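You operate a simulated robot arm through the tools that you are given. There is no shell and no other tool.

You run a simulated robot arm. Do the job below in one go: nothing can be reset, and whatever is moved stays where it is left.

Task
Burn in the grey pilot lamp at its printed volts, then eject it.
Fine: push it home in the socket with the knob at OFF; let the green bar fill; knob back to OFF before the eject button; don't blow it.

It is judged by the outcome, as a careful person would: the job done as asked, and still so three seconds after it is handed in. It fails if anything else is knocked over, pushed out of place, dropped, spilled or broken.

Robot
A 7-joint arm with a two-finger parallel gripper, fixed in place. Base frame: the origin is at the foot of the arm, x ahead of it, y to its left, z up; the work surface is at about z = 0.8. Lengths are in m, angles in rad, forces in N, time in s.
Its first joint turns from -2.601 to 2.601 rad. Payload 3.43 kg.
The tool frame sits at the grasp point between the pads (the TCP): z along the fingers, y along the line on which they close. The tips reach 0.03 m beyond it. The gripper opens to 0.094 m. The fingers are 0.028 m wide and 0.01 m thick; the gripper's body (0.05 by 0.096 m) begins 0.055 m behind the TCP.
Orientation is told as [roll, pitch, yaw] about the base's x, y, z axes, in that order, counted from this pose: with the fingers straight down and closing along the base's y, the tool's x points along the base's -x, its y along +y and its z along -z.

Tools
- The arm moves only by the tool move_arm. Its argument "moves" is one flat list of numbers, 6 for each row, row after row: the shift along the tool's x, y, z in m, then the turn, a rotation vector about the tool's x, y, z in rad. In form: [x, y, z, rx, ry, rz, x, y, z, rx, ry, rz, ...]. A call has 1 to 20 rows; each row is the pose to reach, as a shift and turn from the pose commanded when the call began, along the tool's axes at that moment. "grip" is the opening, from 0 (shut) to 1 (fully open), set as the call begins (left out, the last holds). Each row takes 0.2 s and may step no farther than 0.05 m and 0.15 rad from the row before; otherwise, or with a gripper value out of range, the whole call is refused. A pose out of reach is approached as far as the arm can. The call stops where the force on the tool passes 40 N (or 10 N more than at its start, if that is more) or the arm is blocked; 0.2 s more then pass. The fingers move at their own pace (about 0.045 m/s each) and stop on an object; they squeeze with about 27 N. The grip force told is the motor's: it shows also when the fingers shut on nothing. Time passes only in rows, and 0.2 s behind the last, so rows that repeat a pose let the fingers close. It gives the time, the measured TCP pose, the force on the tool (base axes), the opening and the grip force at its end, in the units of the frame above (readings bear some noise), with the torque about the TCP (base axes, N m) and any sound that the robot's microphone picked up.
- Cameras (640 x 400 px; columns grow to the right, rows downward): "scene" is fixed at [0.3917, -0.5051, 1.3946]; the picture's right is [-0.81, 0.59, 0.00], its down [0.39, 0.53, -0.75] and it looks along [-0.44, -0.61, -0.66] (base axes); focal length 314 px, centre (320, 200). "wrist" rides on the gripper at [0.076, 0.014, -0.102] in the tool frame; the picture's right is [-0.18, 0.98, 0.00], its down [-0.75, -0.14, -0.64] and it looks along [-0.63, -0.12, 0.77] (tool axes); focal length 243 px, centre (320, 200). There is no depth. A picture from a camera that has moved, and an enlarged one, comes with that camera's place and axes in the base frame and with its lens. The place of the scene camera against the robot may be out by one fixed shift of up to 0.018 m in any direction.
- get_image(camera): a new picture of that camera. No time passes.
- zoom(camera, box): a new picture of the part [left, top, right, bottom] of that camera's present view, enlarged. No time passes.
- job_done(): hands the job in; it is judged then, once.

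Places have to be worked out from the pictures, the camera data and where the tool is seen. Open the gripper and draw the arm clear of the work before you hand the job in, unless the task says otherwise.

The tools are called after ">>>" by a JSON object that holds its "name" and its "arguments". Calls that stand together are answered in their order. move_arm: Moves the arm, as the interface text tells. Its arguments: {"type":"object","properties":{"moves":{"type":"array"},"grip":{"type":"number"}},"required":["moves"]} The other tools are called the same way: get_image (camera) takes a picture; zoom (camera, box) takes an enlarged picture of a part of a camera's view; job_done () hands the job in.

At the start:

```text
time_s: 0.0
tcp_pos: [0.2418, -0.7845, 1.1211]
tool_rot: [0.001, 0.0, -0.001]
contact_force: [-0.2, -0.3, 0.0]
torque: [0.01, -0.02, 0.0]
finger_gap: 0.0938
grasp_force: 0.0
```

scene: 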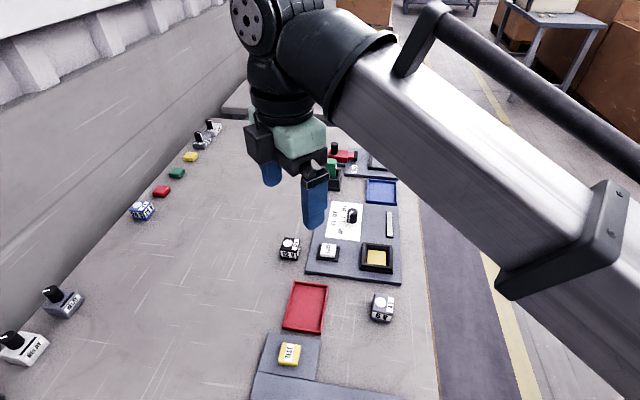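
wrist: 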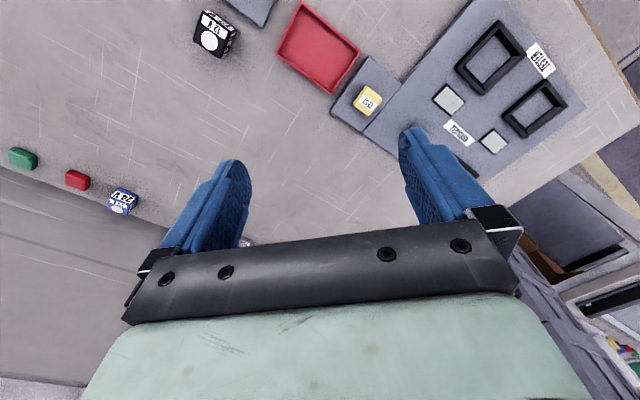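

I'll look closely at the scene to identify the lamp, socket, knob and button.

>>> {"name": "zoom", "arguments": {"camera": "scene", "box": [260, 180, 420, 280]}}

>>> {"name": "zoom", "arguments": {"camera": "scene", "box": [240, 240, 440, 400]}}

>>> {"name": "zoom", "arguments": {"camera": "scene", "box": [0, 110, 240, 370]}}

>>> {"name": "zoom", "arguments": {"camera": "scene", "box": [300, 130, 420, 210]}}

```text
4.00 times, centred on (340, 230) of scene
camera zoom: at [0.3917, -0.5051, 1.3946], right [-0.81, 0.59, 0.0], down [0.39, 0.53, -0.75], along [-0.44, -0.61, -0.66], focal length 1257 px, centre (240, 80)
```

zoom: 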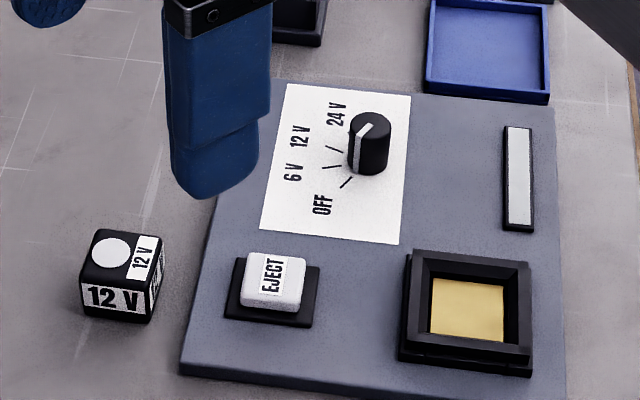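

```text
2.50 times, centred on (340, 320) of scene
camera zoom: at [0.3917, -0.5051, 1.3946], right [-0.81, 0.59, 0.0], down [0.39, 0.53, -0.75], along [-0.44, -0.61, -0.66], focal length 786 px, centre (270, -100)
```

zoom: 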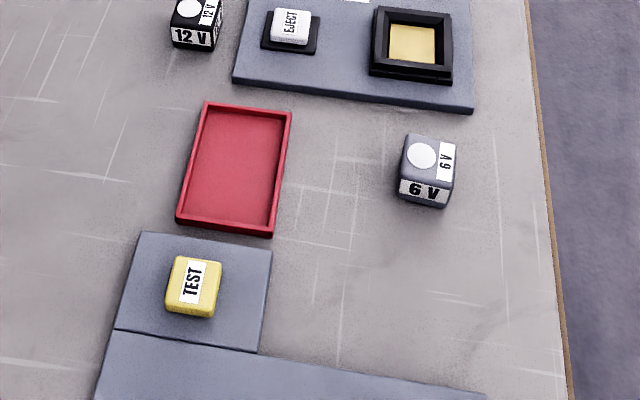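

```text
1.54 times, centred on (120, 240) of scene
camera zoom: at [0.3917, -0.5051, 1.3946], right [-0.81, 0.59, 0.0], down [0.39, 0.53, -0.75], along [-0.44, -0.61, -0.66], focal length 483 px, centre (628, 138)
```

zoom: 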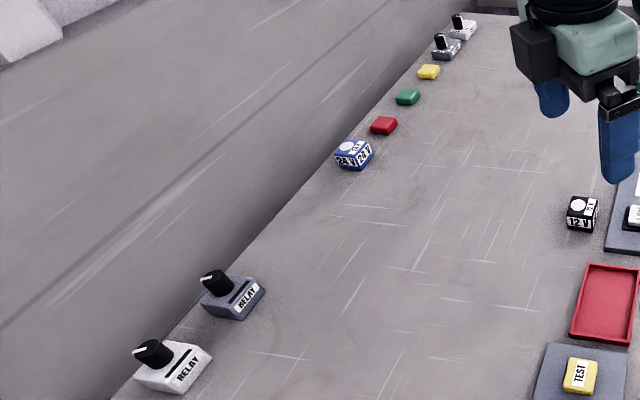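

```text
5.00 times, centred on (360, 170) of scene
camera zoom: at [0.3917, -0.5051, 1.3946], right [-0.81, 0.59, 0.0], down [0.39, 0.53, -0.75], along [-0.44, -0.61, -0.66], focal length 1571 px, centre (120, 350)
```

zoom: 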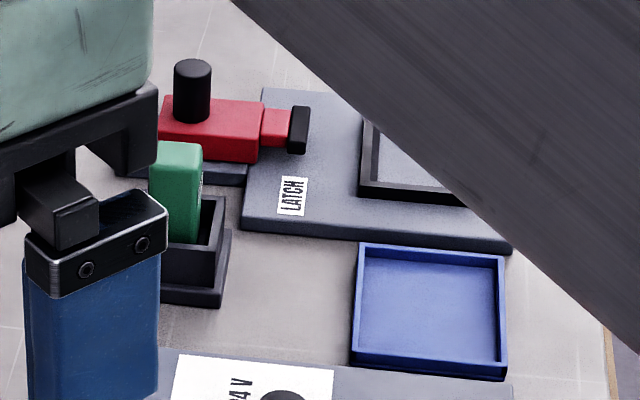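

Grey lamp is marked 6 V, near (0.10,-0.70). I'll zoom on the knob and the lamp to read the pointer and the lamp's facing.

>>> {"name": "zoom", "arguments": {"camera": "scene", "box": [325, 197, 373, 227]}}

>>> {"name": "zoom", "arguments": {"camera": "scene", "box": [354, 285, 410, 325]}}

>>> {"name": "zoom", "arguments": {"camera": "scene", "box": [345, 235, 401, 275]}}

```text
13.33 times, centred on (349, 212) of scene
camera zoom: at [0.3917, -0.5051, 1.3946], right [-0.81, 0.59, 0.0], down [0.39, 0.53, -0.75], along [-0.44, -0.61, -0.66], focal length 4190 px, centre (-67, 40)
```

zoom: 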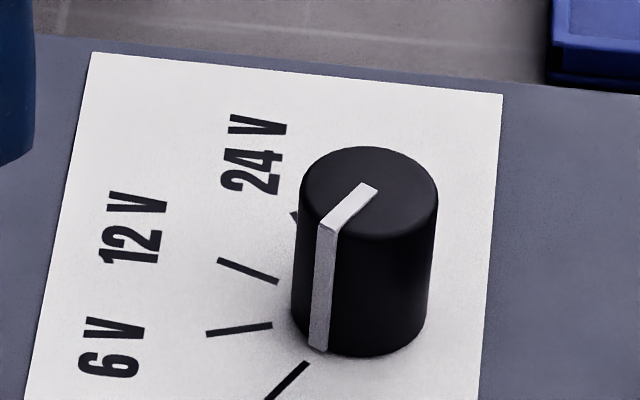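

```text
10.00 times, centred on (382, 305) of scene
camera zoom: at [0.3917, -0.5051, 1.3946], right [-0.81, 0.59, 0.0], down [0.39, 0.53, -0.75], along [-0.44, -0.61, -0.66], focal length 3142 px, centre (-300, -850)
```

zoom: 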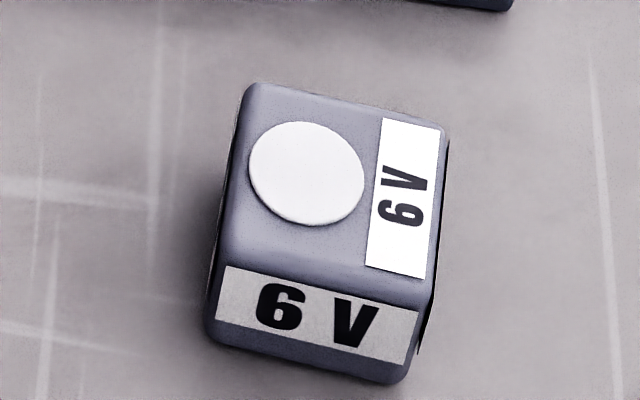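

```text
10.00 times, centred on (373, 255) of scene
camera zoom: at [0.3917, -0.5051, 1.3946], right [-0.81, 0.59, 0.0], down [0.39, 0.53, -0.75], along [-0.44, -0.61, -0.66], focal length 3142 px, centre (-210, -350)
```

zoom: 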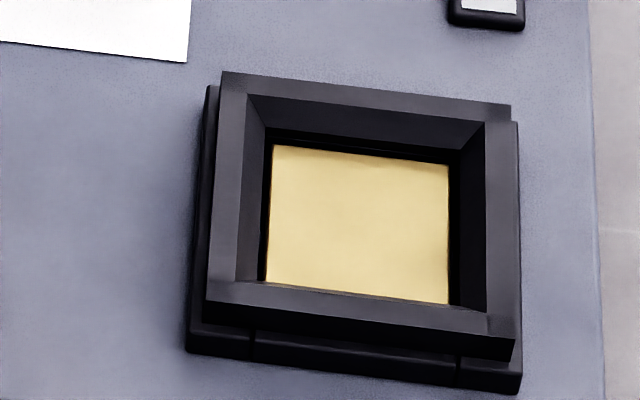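

The pointer lies on the OFF tick, and ticks are about 40° apart clockwise; I judge lamp ≈(0.097,-0.70), socket ≈(0.024,-0.795), knob ≈(-0.016,-0.929). I move above the lamp with the fingers turned to its sides to get a wrist view.

>>> {"name": "move_arm", "arguments": {"moves": [0.028, 0.017, 0.014, 0, 0, -0.14, 0.056, 0.034, 0.028, 0, 0, -0.28, 0.084, 0.051, 0.042, 0, 0, -0.42, 0.112, 0.068, 0.056, 0, 0, -0.56, 0.14, 0.085, 0.07, 0, 0, -0.698, 0.14, 0.085, 0.07, 0, 0, -0.698], "grip": 1}}

>>> {"name": "get_image", "arguments": {"camera": "wrist"}}

>>> {"name": "get_image", "arguments": {"camera": "scene"}}

```text
time_s: 1.4
tcp_pos: [0.1008, -0.6986, 1.0518]
tool_rot: [-0.001, 0.001, 0.699]
contact_force: [0.0, 0.0, 0.2]
torque: [0.0, -0.02, -0.01]
finger_gap: 0.094
grasp_force: 0.1
```

```text
taken
camera wrist: at [0.0321, -0.7359, 1.1533], right [-0.49, 0.87, 0.0], down [0.67, 0.38, 0.64], along [0.56, 0.32, -0.77], focal length 243 px, centre (320, 200)
```

wrist: 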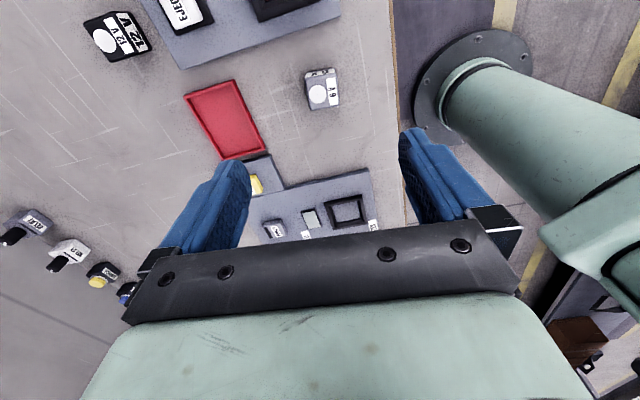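

```text
taken
```

scene: 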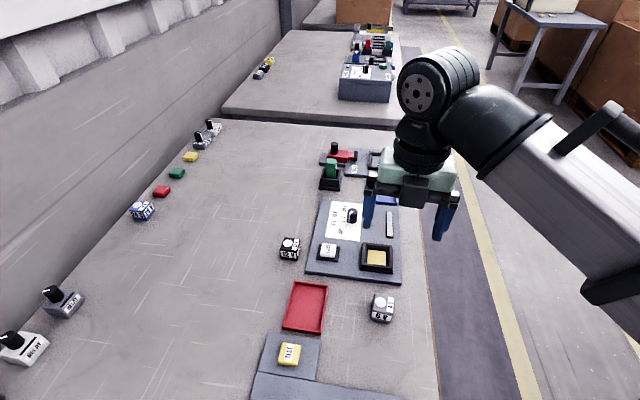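

Reached it. I zoom the wrist view on the lamp to locate it from a calibrated camera.

>>> {"name": "zoom", "arguments": {"camera": "wrist", "box": [288, 60, 352, 120]}}

>>> {"name": "zoom", "arguments": {"camera": "wrist", "box": [80, 0, 350, 140]}}

```text
6.67 times, centred on (320, 90) of wrist
camera zoom: at [0.0321, -0.7359, 1.1533], right [-0.49, 0.87, 0.0], down [0.67, 0.38, 0.64], along [0.56, 0.32, -0.77], focal length 1618 px, centre (320, 933)
```

zoom: 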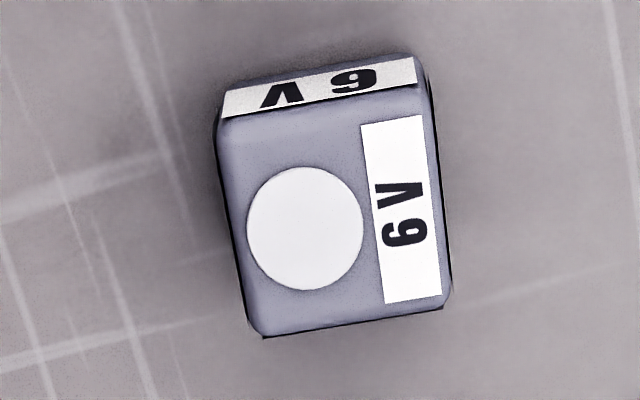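

```text
2.37 times, centred on (215, 70) of wrist
camera zoom: at [0.0321, -0.7359, 1.1533], right [-0.49, 0.87, 0.0], down [0.67, 0.38, 0.64], along [0.56, 0.32, -0.77], focal length 575 px, centre (569, 508)
```

zoom: 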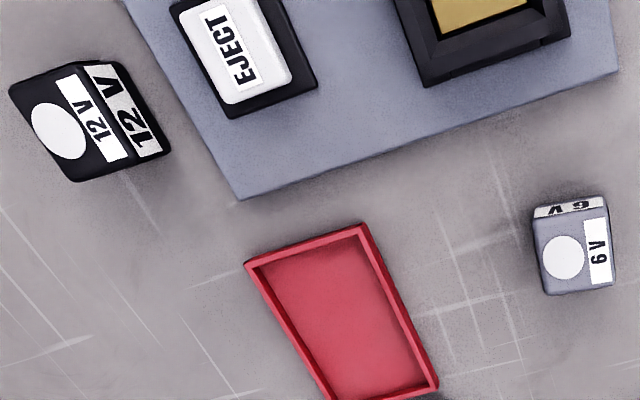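

The wrist view puts the lamp centre near (0.110,-0.689), top z≈0.835, turned about 38°, which implies the scene camera is off by about (+0.013,+0.012). Next I survey the socket from above before grasping.

>>> {"name": "move_arm", "arguments": {"moves": [0.035, -0.008, 0.017, 0, 0, -0.03, 0.07, -0.016, 0.034, 0, 0, -0.06, 0.1037, -0.0239, 0.05, 0, 0, -0.086, 0.1037, -0.0239, 0.05, 0, 0, -0.086]}}

>>> {"name": "get_image", "arguments": {"camera": "wrist"}}

>>> {"name": "zoom", "arguments": {"camera": "wrist", "box": [260, 40, 380, 140]}}

```text
time_s: 2.4
tcp_pos: [0.0366, -0.7824, 1.0021]
tool_rot: [0.0, 0.0, 0.785]
contact_force: [-0.6, -0.5, 0.2]
torque: [0.03, -0.02, 0.02]
finger_gap: 0.0938
grasp_force: 0.1
```

```text
taken
camera wrist: at [-0.0281, -0.8253, 1.1029], right [-0.56, 0.83, 0.0], down [0.63, 0.43, 0.64], along [0.53, 0.36, -0.77], focal length 243 px, centre (320, 200)
```

wrist: 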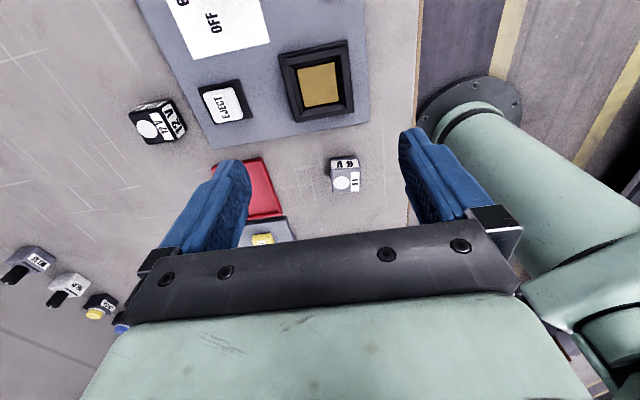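

```text
4.00 times, centred on (320, 90) of wrist
camera zoom: at [-0.0281, -0.8253, 1.1029], right [-0.56, 0.83, 0.0], down [0.63, 0.43, 0.64], along [0.53, 0.36, -0.77], focal length 970 px, centre (320, 640)
```

zoom: 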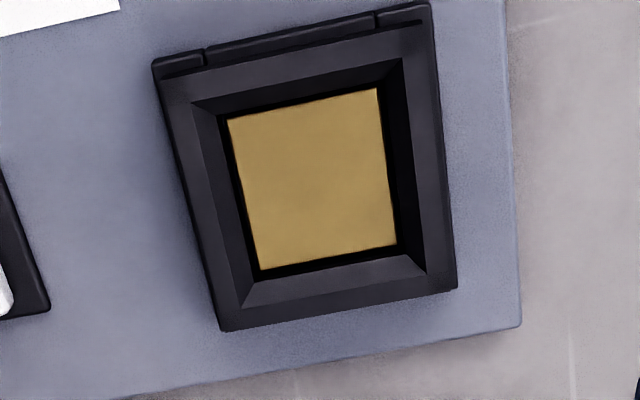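

Socket is square at 45°, centre about (0.032,-0.786). I go over the knob next to locate it and get a second look at the socket for height.

>>> {"name": "move_arm", "arguments": {"moves": [0.041, -0.022, 0, 0, 0, 0, 0.082, -0.044, 0, 0, 0, 0, 0.1234, -0.0669, 0, 0, 0, 0, 0.1234, -0.0669, 0, 0, 0, 0]}}

>>> {"name": "get_image", "arguments": {"camera": "wrist"}}

>>> {"name": "zoom", "arguments": {"camera": "wrist", "box": [270, 30, 390, 130]}}

>>> {"name": "zoom", "arguments": {"camera": "wrist", "box": [240, 100, 430, 230]}}

```text
time_s: 3.4
tcp_pos: [-0.0021, -0.9158, 1.0009]
tool_rot: [0.001, -0.001, 0.785]
contact_force: [-0.5, -0.1, -0.4]
torque: [0.02, -0.01, 0.01]
finger_gap: 0.0941
grasp_force: 0.0
```

```text
taken
camera wrist: at [-0.0674, -0.9594, 1.1032], right [-0.56, 0.83, 0.0], down [0.63, 0.43, 0.64], along [0.53, 0.36, -0.77], focal length 243 px, centre (320, 200)
```

wrist: 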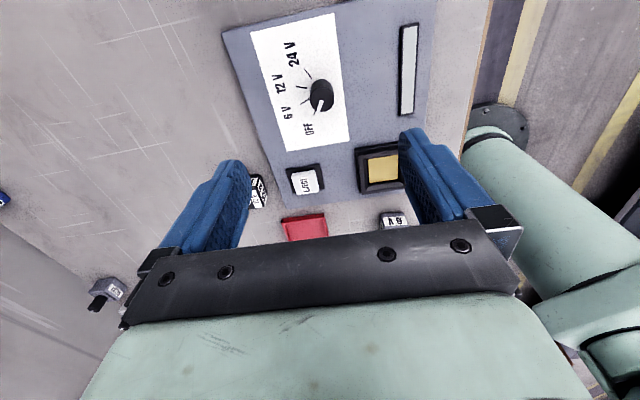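

```text
4.00 times, centred on (330, 80) of wrist
camera zoom: at [-0.0674, -0.9594, 1.1032], right [-0.56, 0.83, 0.0], down [0.63, 0.43, 0.64], along [0.53, 0.36, -0.77], focal length 970 px, centre (280, 680)
```

zoom: 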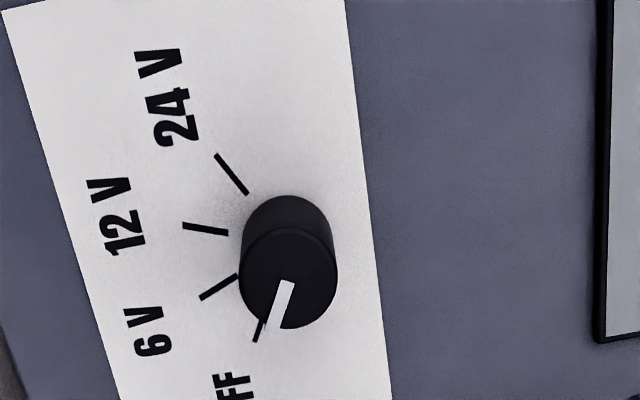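

```text
3.08 times, centred on (335, 165) of wrist
camera zoom: at [-0.0674, -0.9594, 1.1032], right [-0.56, 0.83, 0.0], down [0.63, 0.43, 0.64], along [0.53, 0.36, -0.77], focal length 746 px, centre (274, 308)
```

zoom: 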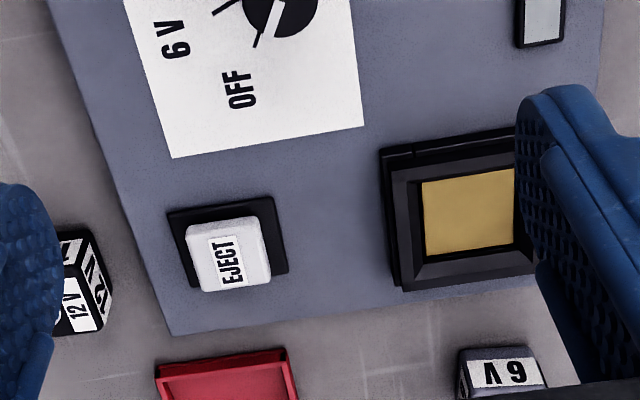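

Knob centre ≈(0.000,-0.912), top z≈0.84, still pointing at OFF; socket centre ≈(0.035,-0.7845), rim z≈0.825. Now I go above the lamp, lower, to refine the grasp.

>>> {"name": "move_arm", "arguments": {"moves": [-0.04, 0.0135, 0.008, 0, 0, 0.02, -0.08, 0.027, 0.016, 0, 0, 0.04, -0.12, 0.0407, 0.025, 0, 0, 0.06, -0.16, 0.0542, 0.033, 0, 0, 0.08, -0.2, 0.0678, 0.042, 0, 0, 0.1, -0.2398, 0.0813, 0.05, 0, 0, 0.122, -0.2398, 0.0813, 0.05, 0, 0, 0.122]}}

>>> {"name": "get_image", "arguments": {"camera": "wrist"}}

>>> {"name": "zoom", "arguments": {"camera": "wrist", "box": [270, 70, 370, 140]}}

```text
time_s: 5.0
tcp_pos: [0.1096, -0.691, 0.9504]
tool_rot: [0.001, 0.001, 0.661]
contact_force: [0.8, -0.1, 0.8]
torque: [-0.01, 0.03, 0.01]
finger_gap: 0.094
grasp_force: 0.0
```

```text
taken
camera wrist: at [0.0394, -0.7258, 1.0536], right [-0.46, 0.89, 0.0], down [0.68, 0.35, 0.64], along [0.57, 0.29, -0.77], focal length 243 px, centre (320, 200)
```

wrist: 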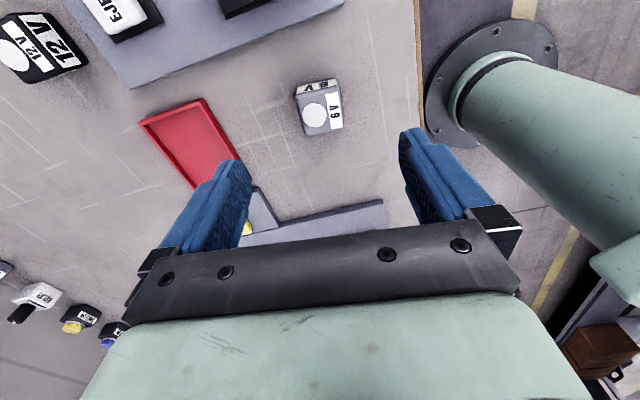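

```text
5.71 times, centred on (320, 105) of wrist
camera zoom: at [0.0394, -0.7258, 1.0536], right [-0.46, 0.89, 0.0], down [0.68, 0.35, 0.64], along [0.57, 0.29, -0.77], focal length 1386 px, centre (320, 743)
```

zoom: 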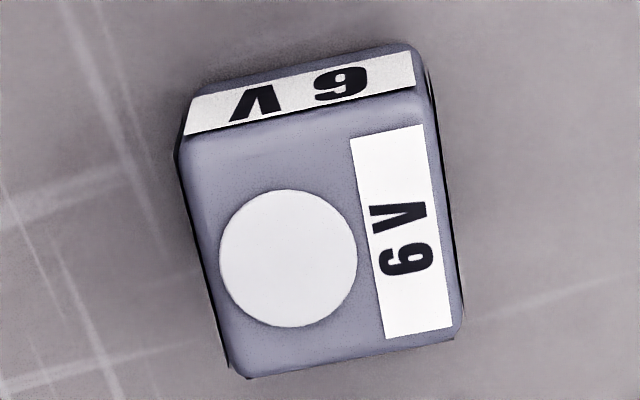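

The second look confirms the lamp centre (0.109,-0.689), top z≈0.838, about 37 mm wide. I descend straight so the tips overlap its upper 18 mm.

>>> {"name": "move_arm", "arguments": {"moves": [-0.0006, 0.0008, 0.04, 0, 0, -0.003, -0.0012, 0.0016, 0.075, 0, 0, -0.005, -0.0012, 0.0016, 0.1, 0, 0, -0.005, -0.0012, 0.0016, 0.1, 0, 0, -0.005]}}

>>> {"name": "get_image", "arguments": {"camera": "wrist"}}

>>> {"name": "zoom", "arguments": {"camera": "scene", "box": [340, 240, 440, 340]}}

```text
time_s: 6.0
tcp_pos: [0.1105, -0.6882, 0.8513]
tool_rot: [0.001, 0.0, 0.666]
contact_force: [0.1, -0.2, -0.6]
torque: [-0.02, -0.02, -0.02]
finger_gap: 0.0941
grasp_force: 0.1
```

```text
taken
camera wrist: at [0.0423, -0.7241, 0.9533], right [-0.46, 0.89, 0.0], down [0.68, 0.36, 0.64], along [0.57, 0.3, -0.77], focal length 243 px, centre (320, 200)
```

wrist: 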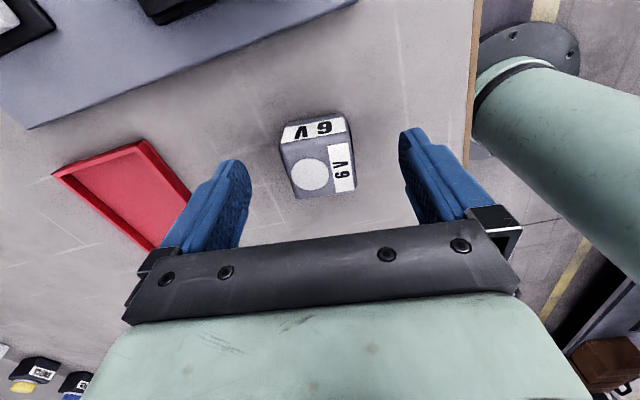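

```text
4.00 times, centred on (390, 290) of scene
camera zoom: at [0.3917, -0.5051, 1.3946], right [-0.81, 0.59, 0.0], down [0.39, 0.53, -0.75], along [-0.44, -0.61, -0.66], focal length 1257 px, centre (40, -160)
```

zoom: 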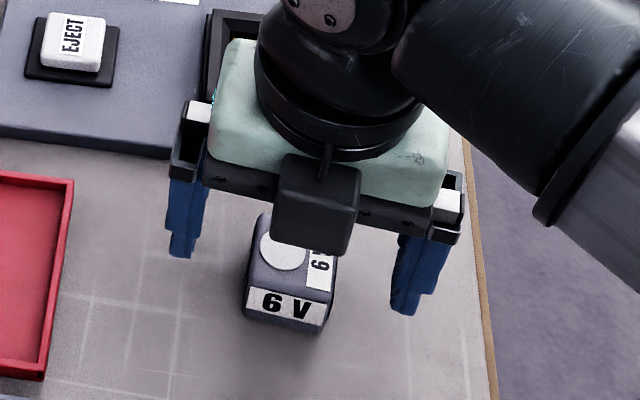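

Lamp is centred between the open fingers. Closing on it.

>>> {"name": "move_arm", "arguments": {"moves": [0, 0, 0, 0, 0, 0, 0, 0, 0, 0, 0, 0, 0, 0, 0, 0, 0, 0, 0, 0, 0, 0, 0, 0, 0, 0, 0, 0, 0, 0, 0, 0, 0, 0, 0, 0], "grip": 0}}

>>> {"name": "zoom", "arguments": {"camera": "wrist", "box": [220, 90, 420, 230]}}

```text
time_s: 7.4
tcp_pos: [0.1129, -0.6893, 0.8515]
tool_rot: [0.0, 0.002, 0.668]
contact_force: [-1.3, 0.5, 0.3]
torque: [0.0, 0.03, 0.01]
finger_gap: 0.0392
grasp_force: 27.1
```

```text
2.86 times, centred on (320, 160) of wrist
camera zoom: at [0.0422, -0.7241, 0.9535], right [-0.46, 0.89, 0.0], down [0.68, 0.36, 0.64], along [0.57, 0.3, -0.77], focal length 693 px, centre (320, 314)
```

zoom: 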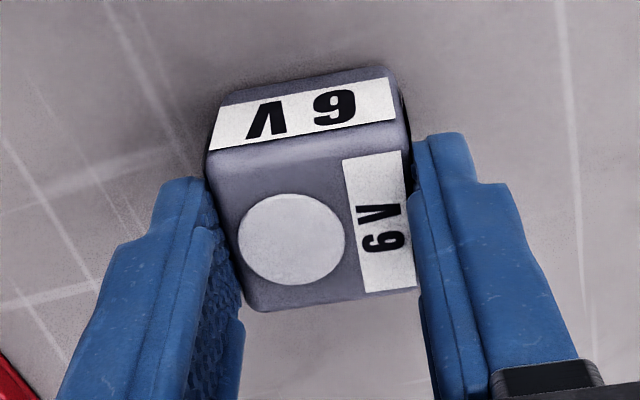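

Grip holds at 39 mm with 27 N; the lamp sits about 2–3 mm toward tool +x. I lift it, carry it over the socket and turn to 45°.

>>> {"name": "move_arm", "arguments": {"moves": [0, 0, -0.03, 0, 0, 0, 0, 0, -0.065, 0, 0, 0, 0.03, -0.0072, -0.075, 0, 0, -0.03, 0.06, -0.0144, -0.075, 0, 0, -0.06, 0.09, -0.0215, -0.075, 0, 0, -0.09, 0.1165, -0.0287, -0.075, 0, 0, -0.117, 0.1165, -0.0287, -0.075, 0, 0, -0.117, 0.1165, -0.0287, -0.075, 0, 0, -0.117]}}

>>> {"name": "get_image", "arguments": {"camera": "wrist"}}

>>> {"name": "zoom", "arguments": {"camera": "wrist", "box": [220, 60, 420, 220]}}

>>> {"name": "zoom", "arguments": {"camera": "scene", "box": [310, 190, 450, 300]}}

```text
time_s: 9.2
tcp_pos: [0.0371, -0.785, 0.9257]
tool_rot: [-0.001, 0.001, 0.784]
contact_force: [0.2, -0.3, -0.5]
torque: [0.0, -0.02, 0.0]
finger_gap: 0.0388
grasp_force: 27.1
```

```text
taken
camera wrist: at [-0.0277, -0.8279, 1.0285], right [-0.56, 0.83, 0.0], down [0.63, 0.43, 0.64], along [0.53, 0.36, -0.77], focal length 243 px, centre (320, 200)
```

wrist: 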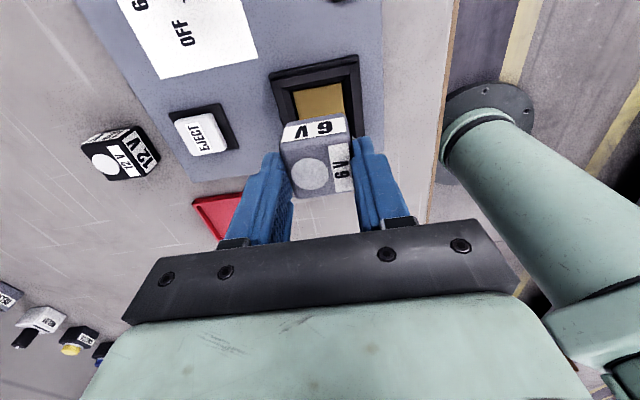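

```text
2.50 times, centred on (320, 140) of wrist
camera zoom: at [-0.0277, -0.8279, 1.0285], right [-0.56, 0.83, 0.0], down [0.63, 0.43, 0.64], along [0.53, 0.36, -0.77], focal length 606 px, centre (320, 350)
```

zoom: 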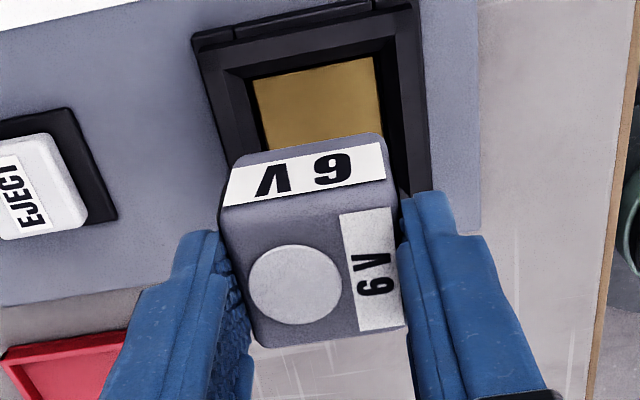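

```text
3.64 times, centred on (380, 245) of scene
camera zoom: at [0.3917, -0.5051, 1.3946], right [-0.81, 0.59, 0.0], down [0.39, 0.53, -0.75], along [-0.44, -0.61, -0.66], focal length 1143 px, centre (102, 36)
```

zoom: 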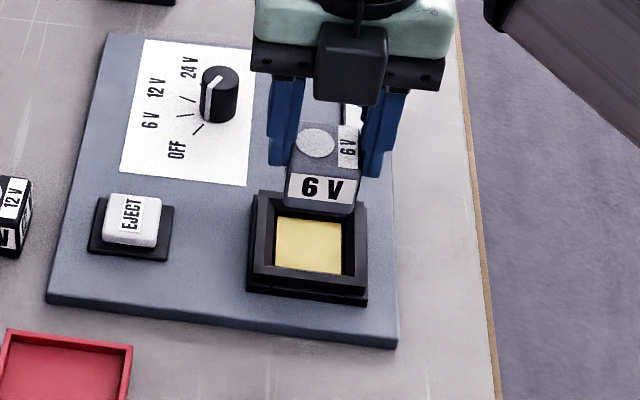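

The lamp sits about 3 mm toward panel-up of the socket centre, so I shift back 3 mm in tool x and lower until its bottom enters the chamfer.

>>> {"name": "move_arm", "arguments": {"moves": [-0.003, 0, 0.02, 0, 0, 0, -0.003, 0, 0.042, 0, 0, 0, -0.003, 0, 0.05, 0, 0, 0, -0.003, 0, 0.053, 0, 0, 0, -0.003, 0, 0.053, 0, 0, 0]}}

>>> {"name": "zoom", "arguments": {"camera": "wrist", "box": [220, 60, 420, 220]}}

>>> {"name": "zoom", "arguments": {"camera": "scene", "box": [320, 210, 440, 300]}}

```text
time_s: 10.4
tcp_pos: [0.0376, -0.7844, 0.8713]
tool_rot: [-0.002, 0.001, 0.783]
contact_force: [-8.5, -8.2, -2.4]
torque: [-0.5, 0.46, 0.15]
finger_gap: 0.0391
grasp_force: 27.2
```

```text
2.50 times, centred on (320, 140) of wrist
camera zoom: at [-0.0274, -0.8273, 0.9747], right [-0.56, 0.83, 0.0], down [0.63, 0.43, 0.64], along [0.53, 0.36, -0.77], focal length 606 px, centre (320, 350)
```

zoom: 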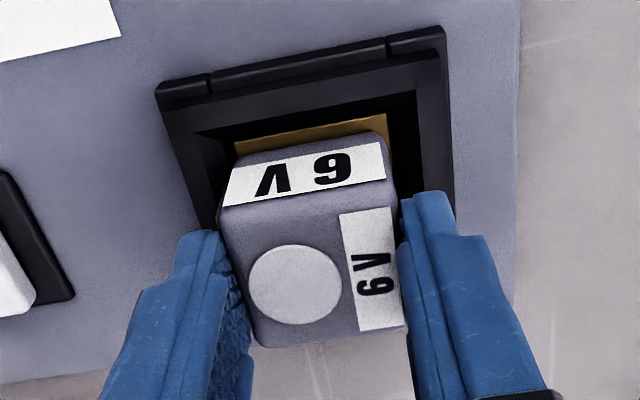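

```text
4.44 times, centred on (380, 255) of scene
camera zoom: at [0.3917, -0.5051, 1.3946], right [-0.81, 0.59, 0.0], down [0.39, 0.53, -0.75], along [-0.44, -0.61, -0.66], focal length 1397 px, centre (53, -44)
```

zoom: 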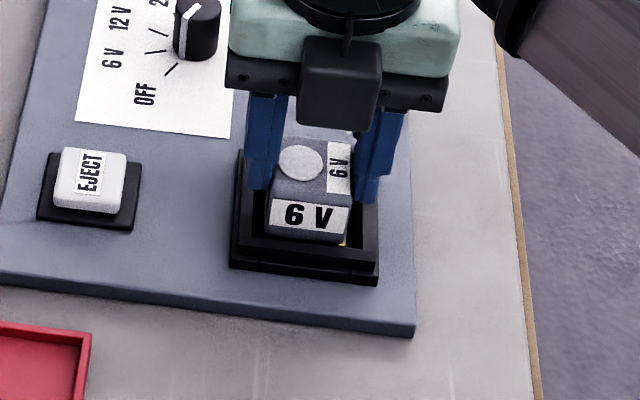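

A side force of about 12 N pushes the lamp toward panel-up, so my shift was too much; I put the 3 mm back and check the force.

>>> {"name": "move_arm", "arguments": {"moves": [0.0015, 0, 0, 0, 0, 0, 0.003, 0, 0, 0, 0, 0, 0.003, 0, 0, 0, 0, 0]}}

>>> {"name": "zoom", "arguments": {"camera": "wrist", "box": [220, 60, 420, 220]}}

```text
time_s: 11.2
tcp_pos: [0.0374, -0.7838, 0.8732]
tool_rot: [-0.001, -0.001, 0.783]
contact_force: [-0.4, -0.6, -0.3]
torque: [-0.05, 0.03, -0.01]
finger_gap: 0.0392
grasp_force: 26.5
```

```text
2.50 times, centred on (320, 140) of wrist
camera zoom: at [-0.0286, -0.8271, 0.9743], right [-0.56, 0.83, 0.0], down [0.63, 0.43, 0.64], along [0.53, 0.36, -0.77], focal length 606 px, centre (320, 350)
```

zoom: 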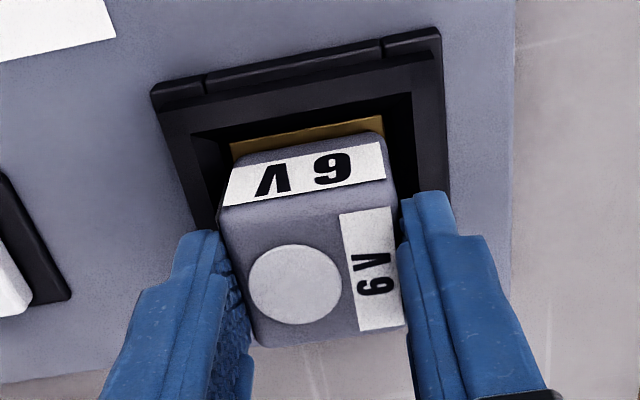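

Side force is gone. I lower gently in 3 mm steps.

>>> {"name": "move_arm", "arguments": {"moves": [0, 0, 0.002, 0, 0, 0, 0, 0, 0.004, 0, 0, 0, 0, 0, 0.006, 0, 0, 0, 0, 0, 0.006, 0, 0, 0]}}

>>> {"name": "zoom", "arguments": {"camera": "wrist", "box": [220, 60, 420, 220]}}

>>> {"name": "zoom", "arguments": {"camera": "scene", "box": [330, 210, 430, 290]}}

```text
time_s: 12.2
tcp_pos: [0.0359, -0.7848, 0.8661]
tool_rot: [0.001, 0.001, 0.784]
contact_force: [0.4, 1.1, -0.8]
torque: [-0.02, 0.01, -0.02]
finger_gap: 0.0391
grasp_force: 27.5
```

```text
2.50 times, centred on (320, 140) of wrist
camera zoom: at [-0.0291, -0.8278, 0.9683], right [-0.56, 0.83, 0.0], down [0.63, 0.43, 0.64], along [0.53, 0.36, -0.77], focal length 606 px, centre (320, 350)
```

zoom: 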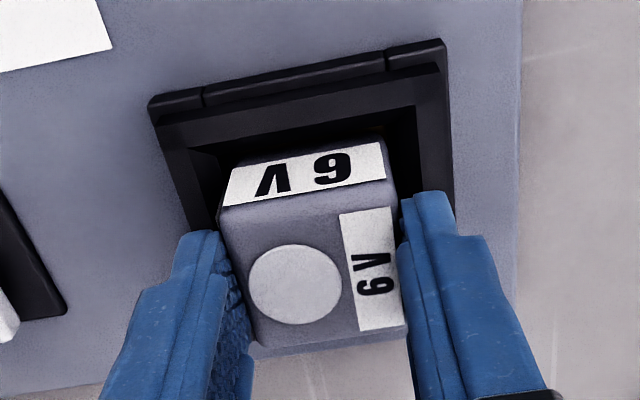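

```text
5.00 times, centred on (380, 250) of scene
camera zoom: at [0.3917, -0.5051, 1.3946], right [-0.81, 0.59, 0.0], down [0.39, 0.53, -0.75], along [-0.44, -0.61, -0.66], focal length 1571 px, centre (20, -50)
```

zoom: 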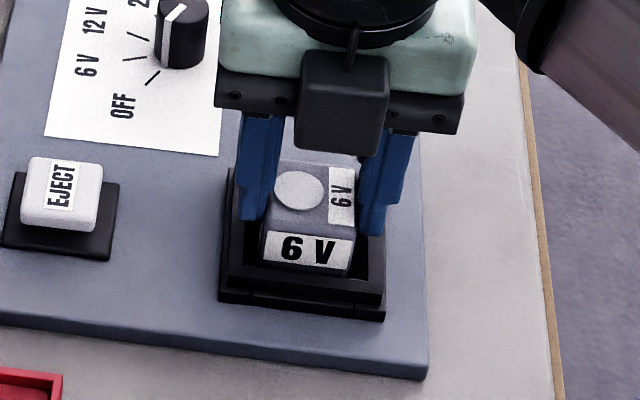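

No resistance at TCP z 0.866 and it goes in cleanly. I continue down until it meets the contact.

>>> {"name": "move_arm", "arguments": {"moves": [0, 0, 0.002, 0, 0, 0, 0, 0, 0.004, 0, 0, 0, 0, 0, 0.006, 0, 0, 0, 0, 0, 0.007, 0, 0, 0, 0, 0, 0.007, 0, 0, 0]}}

>>> {"name": "zoom", "arguments": {"camera": "wrist", "box": [220, 60, 420, 220]}}

>>> {"name": "zoom", "arguments": {"camera": "scene", "box": [330, 210, 430, 290]}}

```text
time_s: 13.4
tcp_pos: [0.0348, -0.7851, 0.8601]
tool_rot: [0.0, 0.0, 0.784]
contact_force: [1.3, -2.0, 27.3]
torque: [-0.06, 0.01, 0.0]
finger_gap: 0.0389
grasp_force: 26.7
```

```text
2.50 times, centred on (320, 140) of wrist
camera zoom: at [-0.0295, -0.8277, 0.9624], right [-0.56, 0.83, 0.0], down [0.63, 0.43, 0.64], along [0.53, 0.36, -0.77], focal length 606 px, centre (320, 350)
```

zoom: 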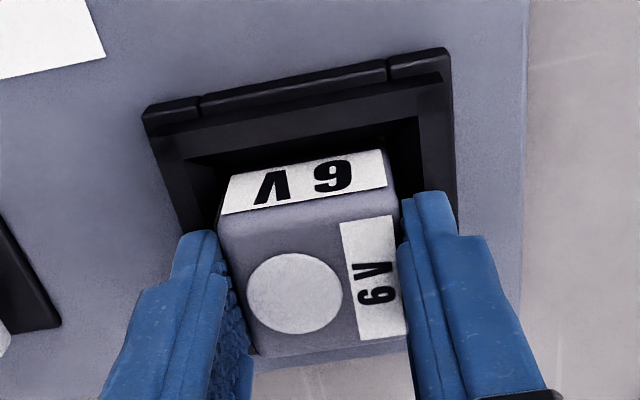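

```text
5.00 times, centred on (380, 250) of scene
camera zoom: at [0.3917, -0.5051, 1.3946], right [-0.81, 0.59, 0.0], down [0.39, 0.53, -0.75], along [-0.44, -0.61, -0.66], focal length 1571 px, centre (20, -50)
```

zoom: 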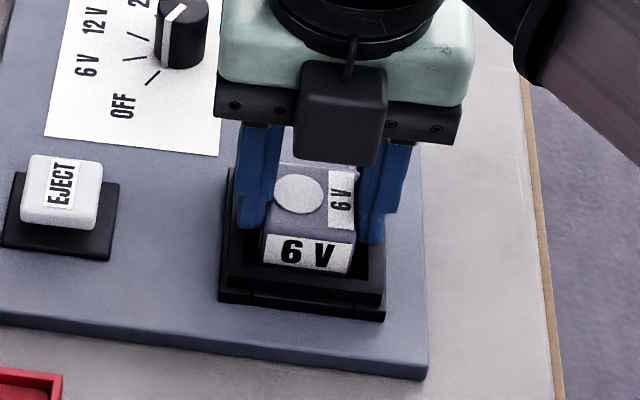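

The lamp meets ~27 N of upward resistance at TCP z 0.860. I release, rise clear, and look before pressing its top with shut fingers.

>>> {"name": "move_arm", "arguments": {"moves": [0, 0, -0.001, 0, 0, 0, 0, 0, -0.001, 0, 0, 0, 0, 0, -0.001, 0, 0, 0, 0, 0, -0.03, 0, 0, 0, 0, 0, -0.06, 0, 0, 0, 0, 0, -0.06, 0, 0, 0], "grip": 0.75}}

>>> {"name": "get_image", "arguments": {"camera": "wrist"}}

>>> {"name": "zoom", "arguments": {"camera": "wrist", "box": [260, 60, 380, 160]}}

>>> {"name": "zoom", "arguments": {"camera": "scene", "box": [330, 210, 430, 290]}}

```text
time_s: 14.8
tcp_pos: [0.0356, -0.7851, 0.9203]
tool_rot: [0.0, 0.0, 0.783]
contact_force: [0.6, 0.3, -0.5]
torque: [0.02, 0.0, 0.0]
finger_gap: 0.0705
grasp_force: 0.1
```

```text
taken
camera wrist: at [-0.03, -0.8279, 1.0225], right [-0.56, 0.83, 0.0], down [0.63, 0.43, 0.64], along [0.53, 0.36, -0.77], focal length 243 px, centre (320, 200)
```

wrist: 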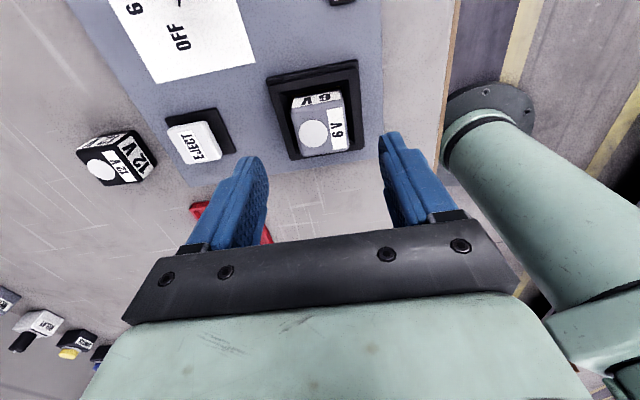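

```text
4.00 times, centred on (320, 110) of wrist
camera zoom: at [-0.03, -0.8279, 1.0225], right [-0.56, 0.83, 0.0], down [0.63, 0.43, 0.64], along [0.53, 0.36, -0.77], focal length 970 px, centre (320, 560)
```

zoom: 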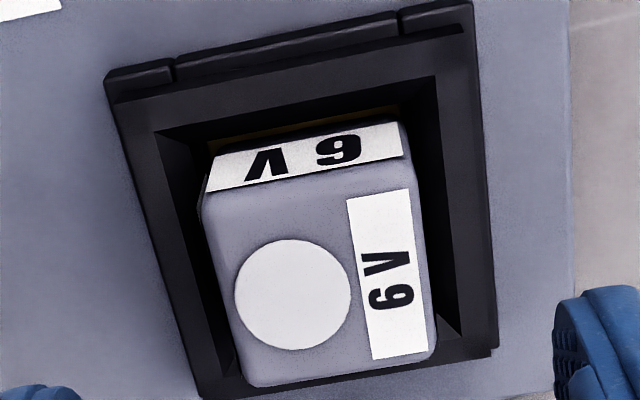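

```text
5.00 times, centred on (380, 250) of scene
camera zoom: at [0.3917, -0.5051, 1.3946], right [-0.81, 0.59, 0.0], down [0.39, 0.53, -0.75], along [-0.44, -0.61, -0.66], focal length 1571 px, centre (20, -50)
```

zoom: 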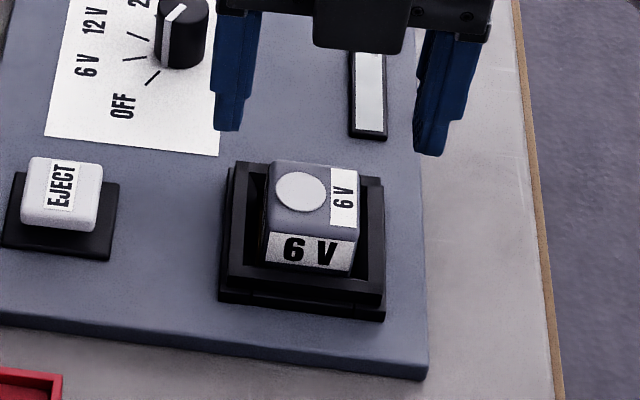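

The lamp is seated but may not be home. I shut the fingers and press its top centre (top z≈0.847) gently.

>>> {"name": "move_arm", "arguments": {"moves": [0, 0, 0, 0, 0, 0, 0, 0, 0, 0, 0, 0, 0, 0, 0, 0, 0, 0, 0, 0, 0.015, 0, 0, 0, 0, 0, 0.03, 0, 0, 0, 0, 0, 0.038, 0, 0, 0, 0, 0, 0.042, 0, 0, 0, 0, 0, 0.044, 0, 0, 0, 0, 0, 0.045, 0, 0, 0, 0, 0, 0.046, 0, 0, 0, 0, 0, 0.046, 0, 0, 0], "grip": 0}}

>>> {"name": "zoom", "arguments": {"camera": "scene", "box": [330, 210, 430, 290]}}

```text
time_s: 16.9
tcp_pos: [0.0364, -0.7846, 0.879]
tool_rot: [-0.003, 0.003, 0.783]
contact_force: [0.3, 3.2, 21.3]
torque: [0.19, -0.02, -0.01]
finger_gap: 0.0
grasp_force: 27.4
stopped in row 10: the force on the tool passed its limit at 43 N (the readings are from after the stop); the commanded pose is now the measured one
```

```text
5.00 times, centred on (380, 250) of scene
camera zoom: at [0.3917, -0.5051, 1.3946], right [-0.81, 0.59, 0.0], down [0.39, 0.53, -0.75], along [-0.44, -0.61, -0.66], focal length 1571 px, centre (20, -50)
```

zoom: 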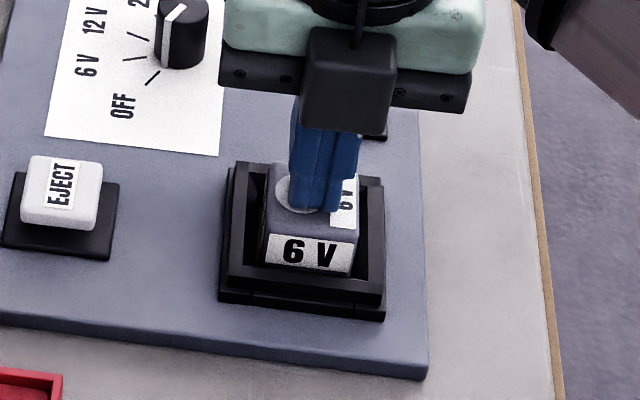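

Press peaked at 43 N without movement, so the lamp appears bottomed. I rise and check its seating from the wrist.

>>> {"name": "move_arm", "arguments": {"moves": [0, 0, -0.02, 0, 0, 0, 0, 0, -0.05, 0, 0, 0, 0, 0, -0.08, 0, 0, 0, 0, 0, -0.08, 0, 0, 0]}}

>>> {"name": "zoom", "arguments": {"camera": "wrist", "box": [260, 60, 380, 160]}}

>>> {"name": "zoom", "arguments": {"camera": "scene", "box": [350, 225, 410, 285]}}

```text
time_s: 17.9
tcp_pos: [0.0359, -0.7836, 0.9568]
tool_rot: [-0.004, 0.002, 0.784]
contact_force: [0.1, 0.4, 0.0]
torque: [-0.02, -0.01, -0.02]
finger_gap: 0.0001
grasp_force: 27.0
```

```text
4.00 times, centred on (320, 110) of wrist
camera zoom: at [-0.0293, -0.8277, 1.0589], right [-0.56, 0.83, 0.0], down [0.63, 0.43, 0.64], along [0.53, 0.36, -0.77], focal length 970 px, centre (320, 560)
```

zoom: 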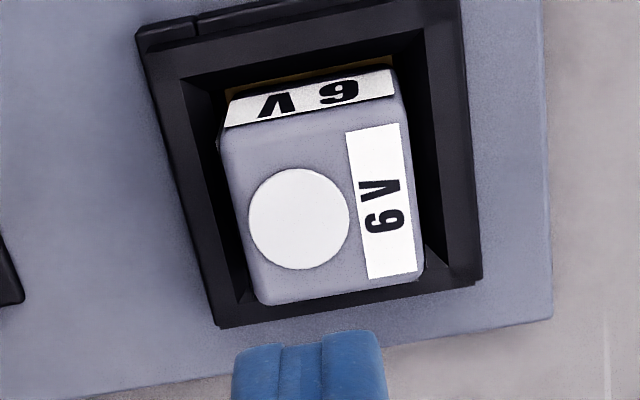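

```text
6.67 times, centred on (380, 255) of scene
camera zoom: at [0.3917, -0.5051, 1.3946], right [-0.81, 0.59, 0.0], down [0.39, 0.53, -0.75], along [-0.44, -0.61, -0.66], focal length 2095 px, centre (-80, -167)
```

zoom: 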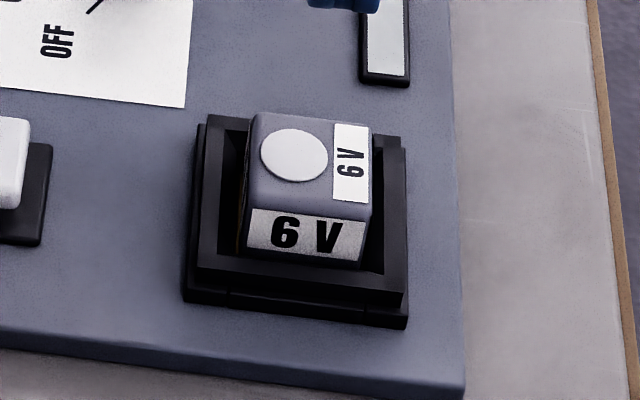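

The lamp sits square and low in the socket. Next, with fingers partly open, I move above the knob to fine-locate it.

>>> {"name": "move_arm", "arguments": {"moves": [0.038, -0.022, -0.01, 0, 0, 0, 0.076, -0.044, -0.02, 0, 0, 0, 0.1144, -0.0661, -0.02, 0, 0, 0, 0.1144, -0.0661, -0.02, 0, 0, 0, 0.1144, -0.0661, -0.02, 0, 0, 0], "grip": 0.6}}

>>> {"name": "get_image", "arguments": {"camera": "wrist"}}

>>> {"name": "zoom", "arguments": {"camera": "wrist", "box": [270, 50, 370, 130]}}

```text
time_s: 19.1
tcp_pos: [-0.0024, -0.9119, 0.9772]
tool_rot: [-0.004, 0.001, 0.782]
contact_force: [0.8, 0.1, 0.1]
torque: [0.02, -0.01, 0.0]
finger_gap: 0.0564
grasp_force: 0.0
```

```text
taken
camera wrist: at [-0.0663, -0.9565, 1.0786], right [-0.56, 0.83, 0.0], down [0.63, 0.43, 0.64], along [0.53, 0.36, -0.77], focal length 243 px, centre (320, 200)
```

wrist: 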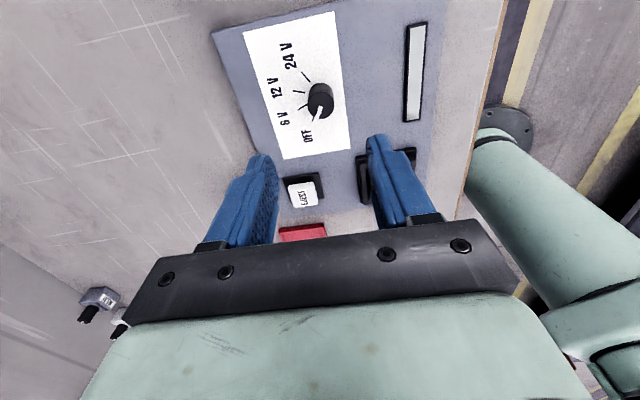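

```text
5.00 times, centred on (320, 90) of wrist
camera zoom: at [-0.0663, -0.9565, 1.0786], right [-0.56, 0.83, 0.0], down [0.63, 0.43, 0.64], along [0.53, 0.36, -0.77], focal length 1213 px, centre (320, 750)
```

zoom: 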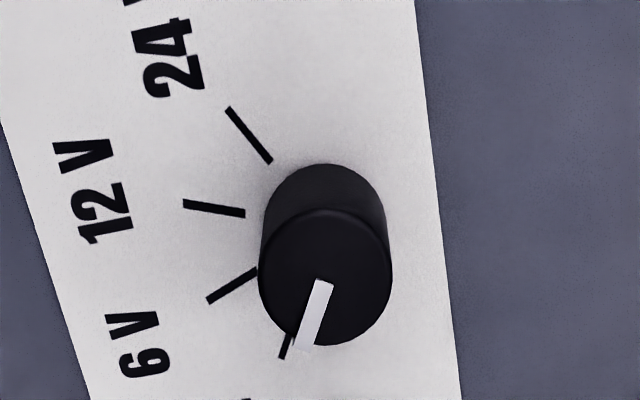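

Knob axis is about 3.4 mm toward tool −x from the TCP, pointer still at OFF. I correct and descend to straddle the knob.

>>> {"name": "move_arm", "arguments": {"moves": [-0.0034, -0.0004, 0.04, 0, 0, 0, -0.0034, -0.0004, 0.08, 0, 0, 0, -0.0034, -0.0004, 0.11, 0, 0, 0, -0.0034, -0.0004, 0.126, 0, 0, 0, -0.0034, -0.0004, 0.126, 0, 0, 0]}}

>>> {"name": "get_image", "arguments": {"camera": "wrist"}}

>>> {"name": "zoom", "arguments": {"camera": "scene", "box": [310, 180, 410, 280]}}

```text
time_s: 20.3
tcp_pos: [0.0053, -0.9109, 0.8507]
tool_rot: [-0.005, 0.003, 0.784]
contact_force: [0.9, 0.7, 0.9]
torque: [0.02, 0.02, 0.02]
finger_gap: 0.0562
grasp_force: 0.1
```

```text
taken
camera wrist: at [-0.0605, -0.9536, 0.9529], right [-0.56, 0.83, 0.0], down [0.63, 0.43, 0.64], along [0.53, 0.36, -0.77], focal length 243 px, centre (320, 200)
```

wrist: 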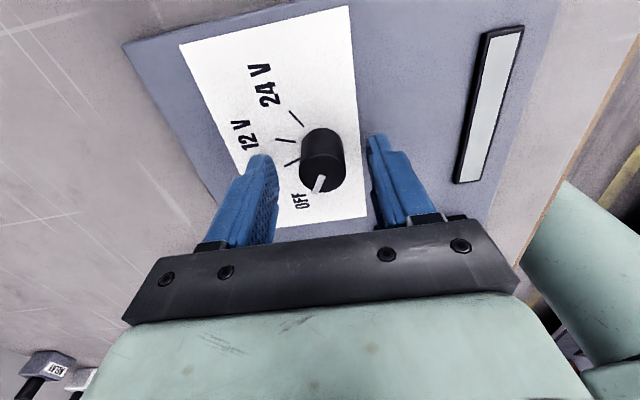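

```text
4.00 times, centred on (360, 230) of scene
camera zoom: at [0.3917, -0.5051, 1.3946], right [-0.81, 0.59, 0.0], down [0.39, 0.53, -0.75], along [-0.44, -0.61, -0.66], focal length 1257 px, centre (160, 80)
```

zoom: 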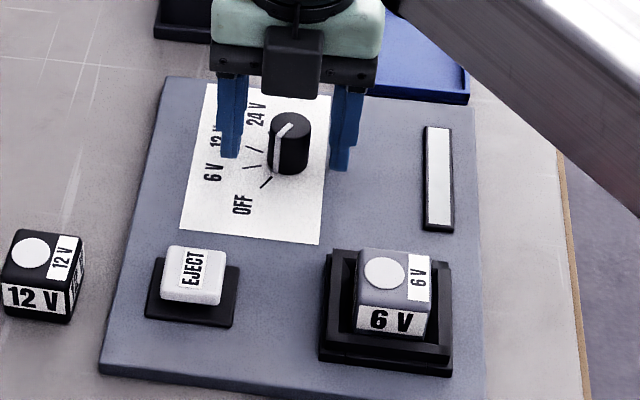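

At depth the knob shows ~3 mm toward tool +x and 1 mm toward +y; I correct that and then close on it.

>>> {"name": "move_arm", "arguments": {"moves": [0.003, 0.001, 0, 0, 0, 0, 0.003, 0.001, 0, 0, 0, 0]}}

>>> {"name": "zoom", "arguments": {"camera": "wrist", "box": [240, 90, 400, 220]}}

```text
time_s: 20.9
tcp_pos: [0.0013, -0.9128, 0.8502]
tool_rot: [-0.003, 0.001, 0.786]
contact_force: [0.3, -0.3, -0.9]
torque: [-0.01, -0.01, 0.01]
finger_gap: 0.0565
grasp_force: 0.1
```

```text
3.08 times, centred on (320, 155) of wrist
camera zoom: at [-0.0637, -0.9551, 0.9531], right [-0.56, 0.83, 0.0], down [0.63, 0.43, 0.64], along [0.53, 0.36, -0.77], focal length 746 px, centre (320, 338)
```

zoom: 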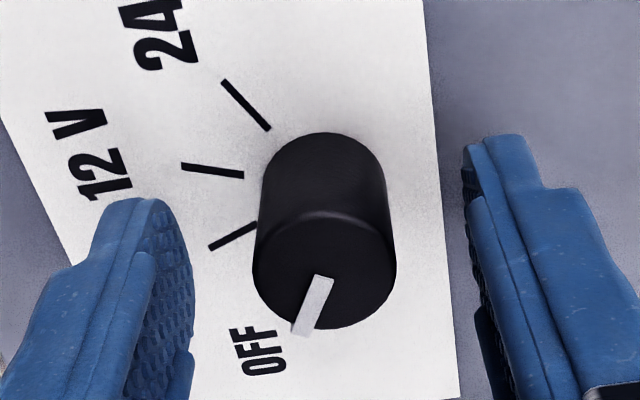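

Centred on the knob now. Closing the fingers on it.

>>> {"name": "move_arm", "arguments": {"moves": [0, 0, 0, 0, 0, 0, 0, 0, 0, 0, 0, 0, 0, 0, 0, 0, 0, 0, 0, 0, 0, 0, 0, 0], "grip": 0}}

>>> {"name": "zoom", "arguments": {"camera": "wrist", "box": [240, 90, 400, 220]}}

```text
time_s: 21.9
tcp_pos: [0.0006, -0.9123, 0.8513]
tool_rot: [-0.001, 0.002, 0.784]
contact_force: [-6.2, 6.1, -0.7]
torque: [0.59, 0.58, -0.02]
finger_gap: 0.0255
grasp_force: 44.8
```

```text
3.08 times, centred on (320, 155) of wrist
camera zoom: at [-0.0642, -0.9546, 0.9531], right [-0.56, 0.83, 0.0], down [0.63, 0.43, 0.64], along [0.53, 0.36, -0.77], focal length 746 px, centre (320, 338)
```

zoom: 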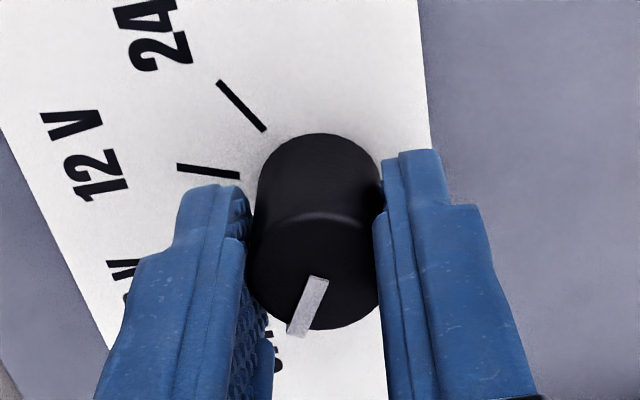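

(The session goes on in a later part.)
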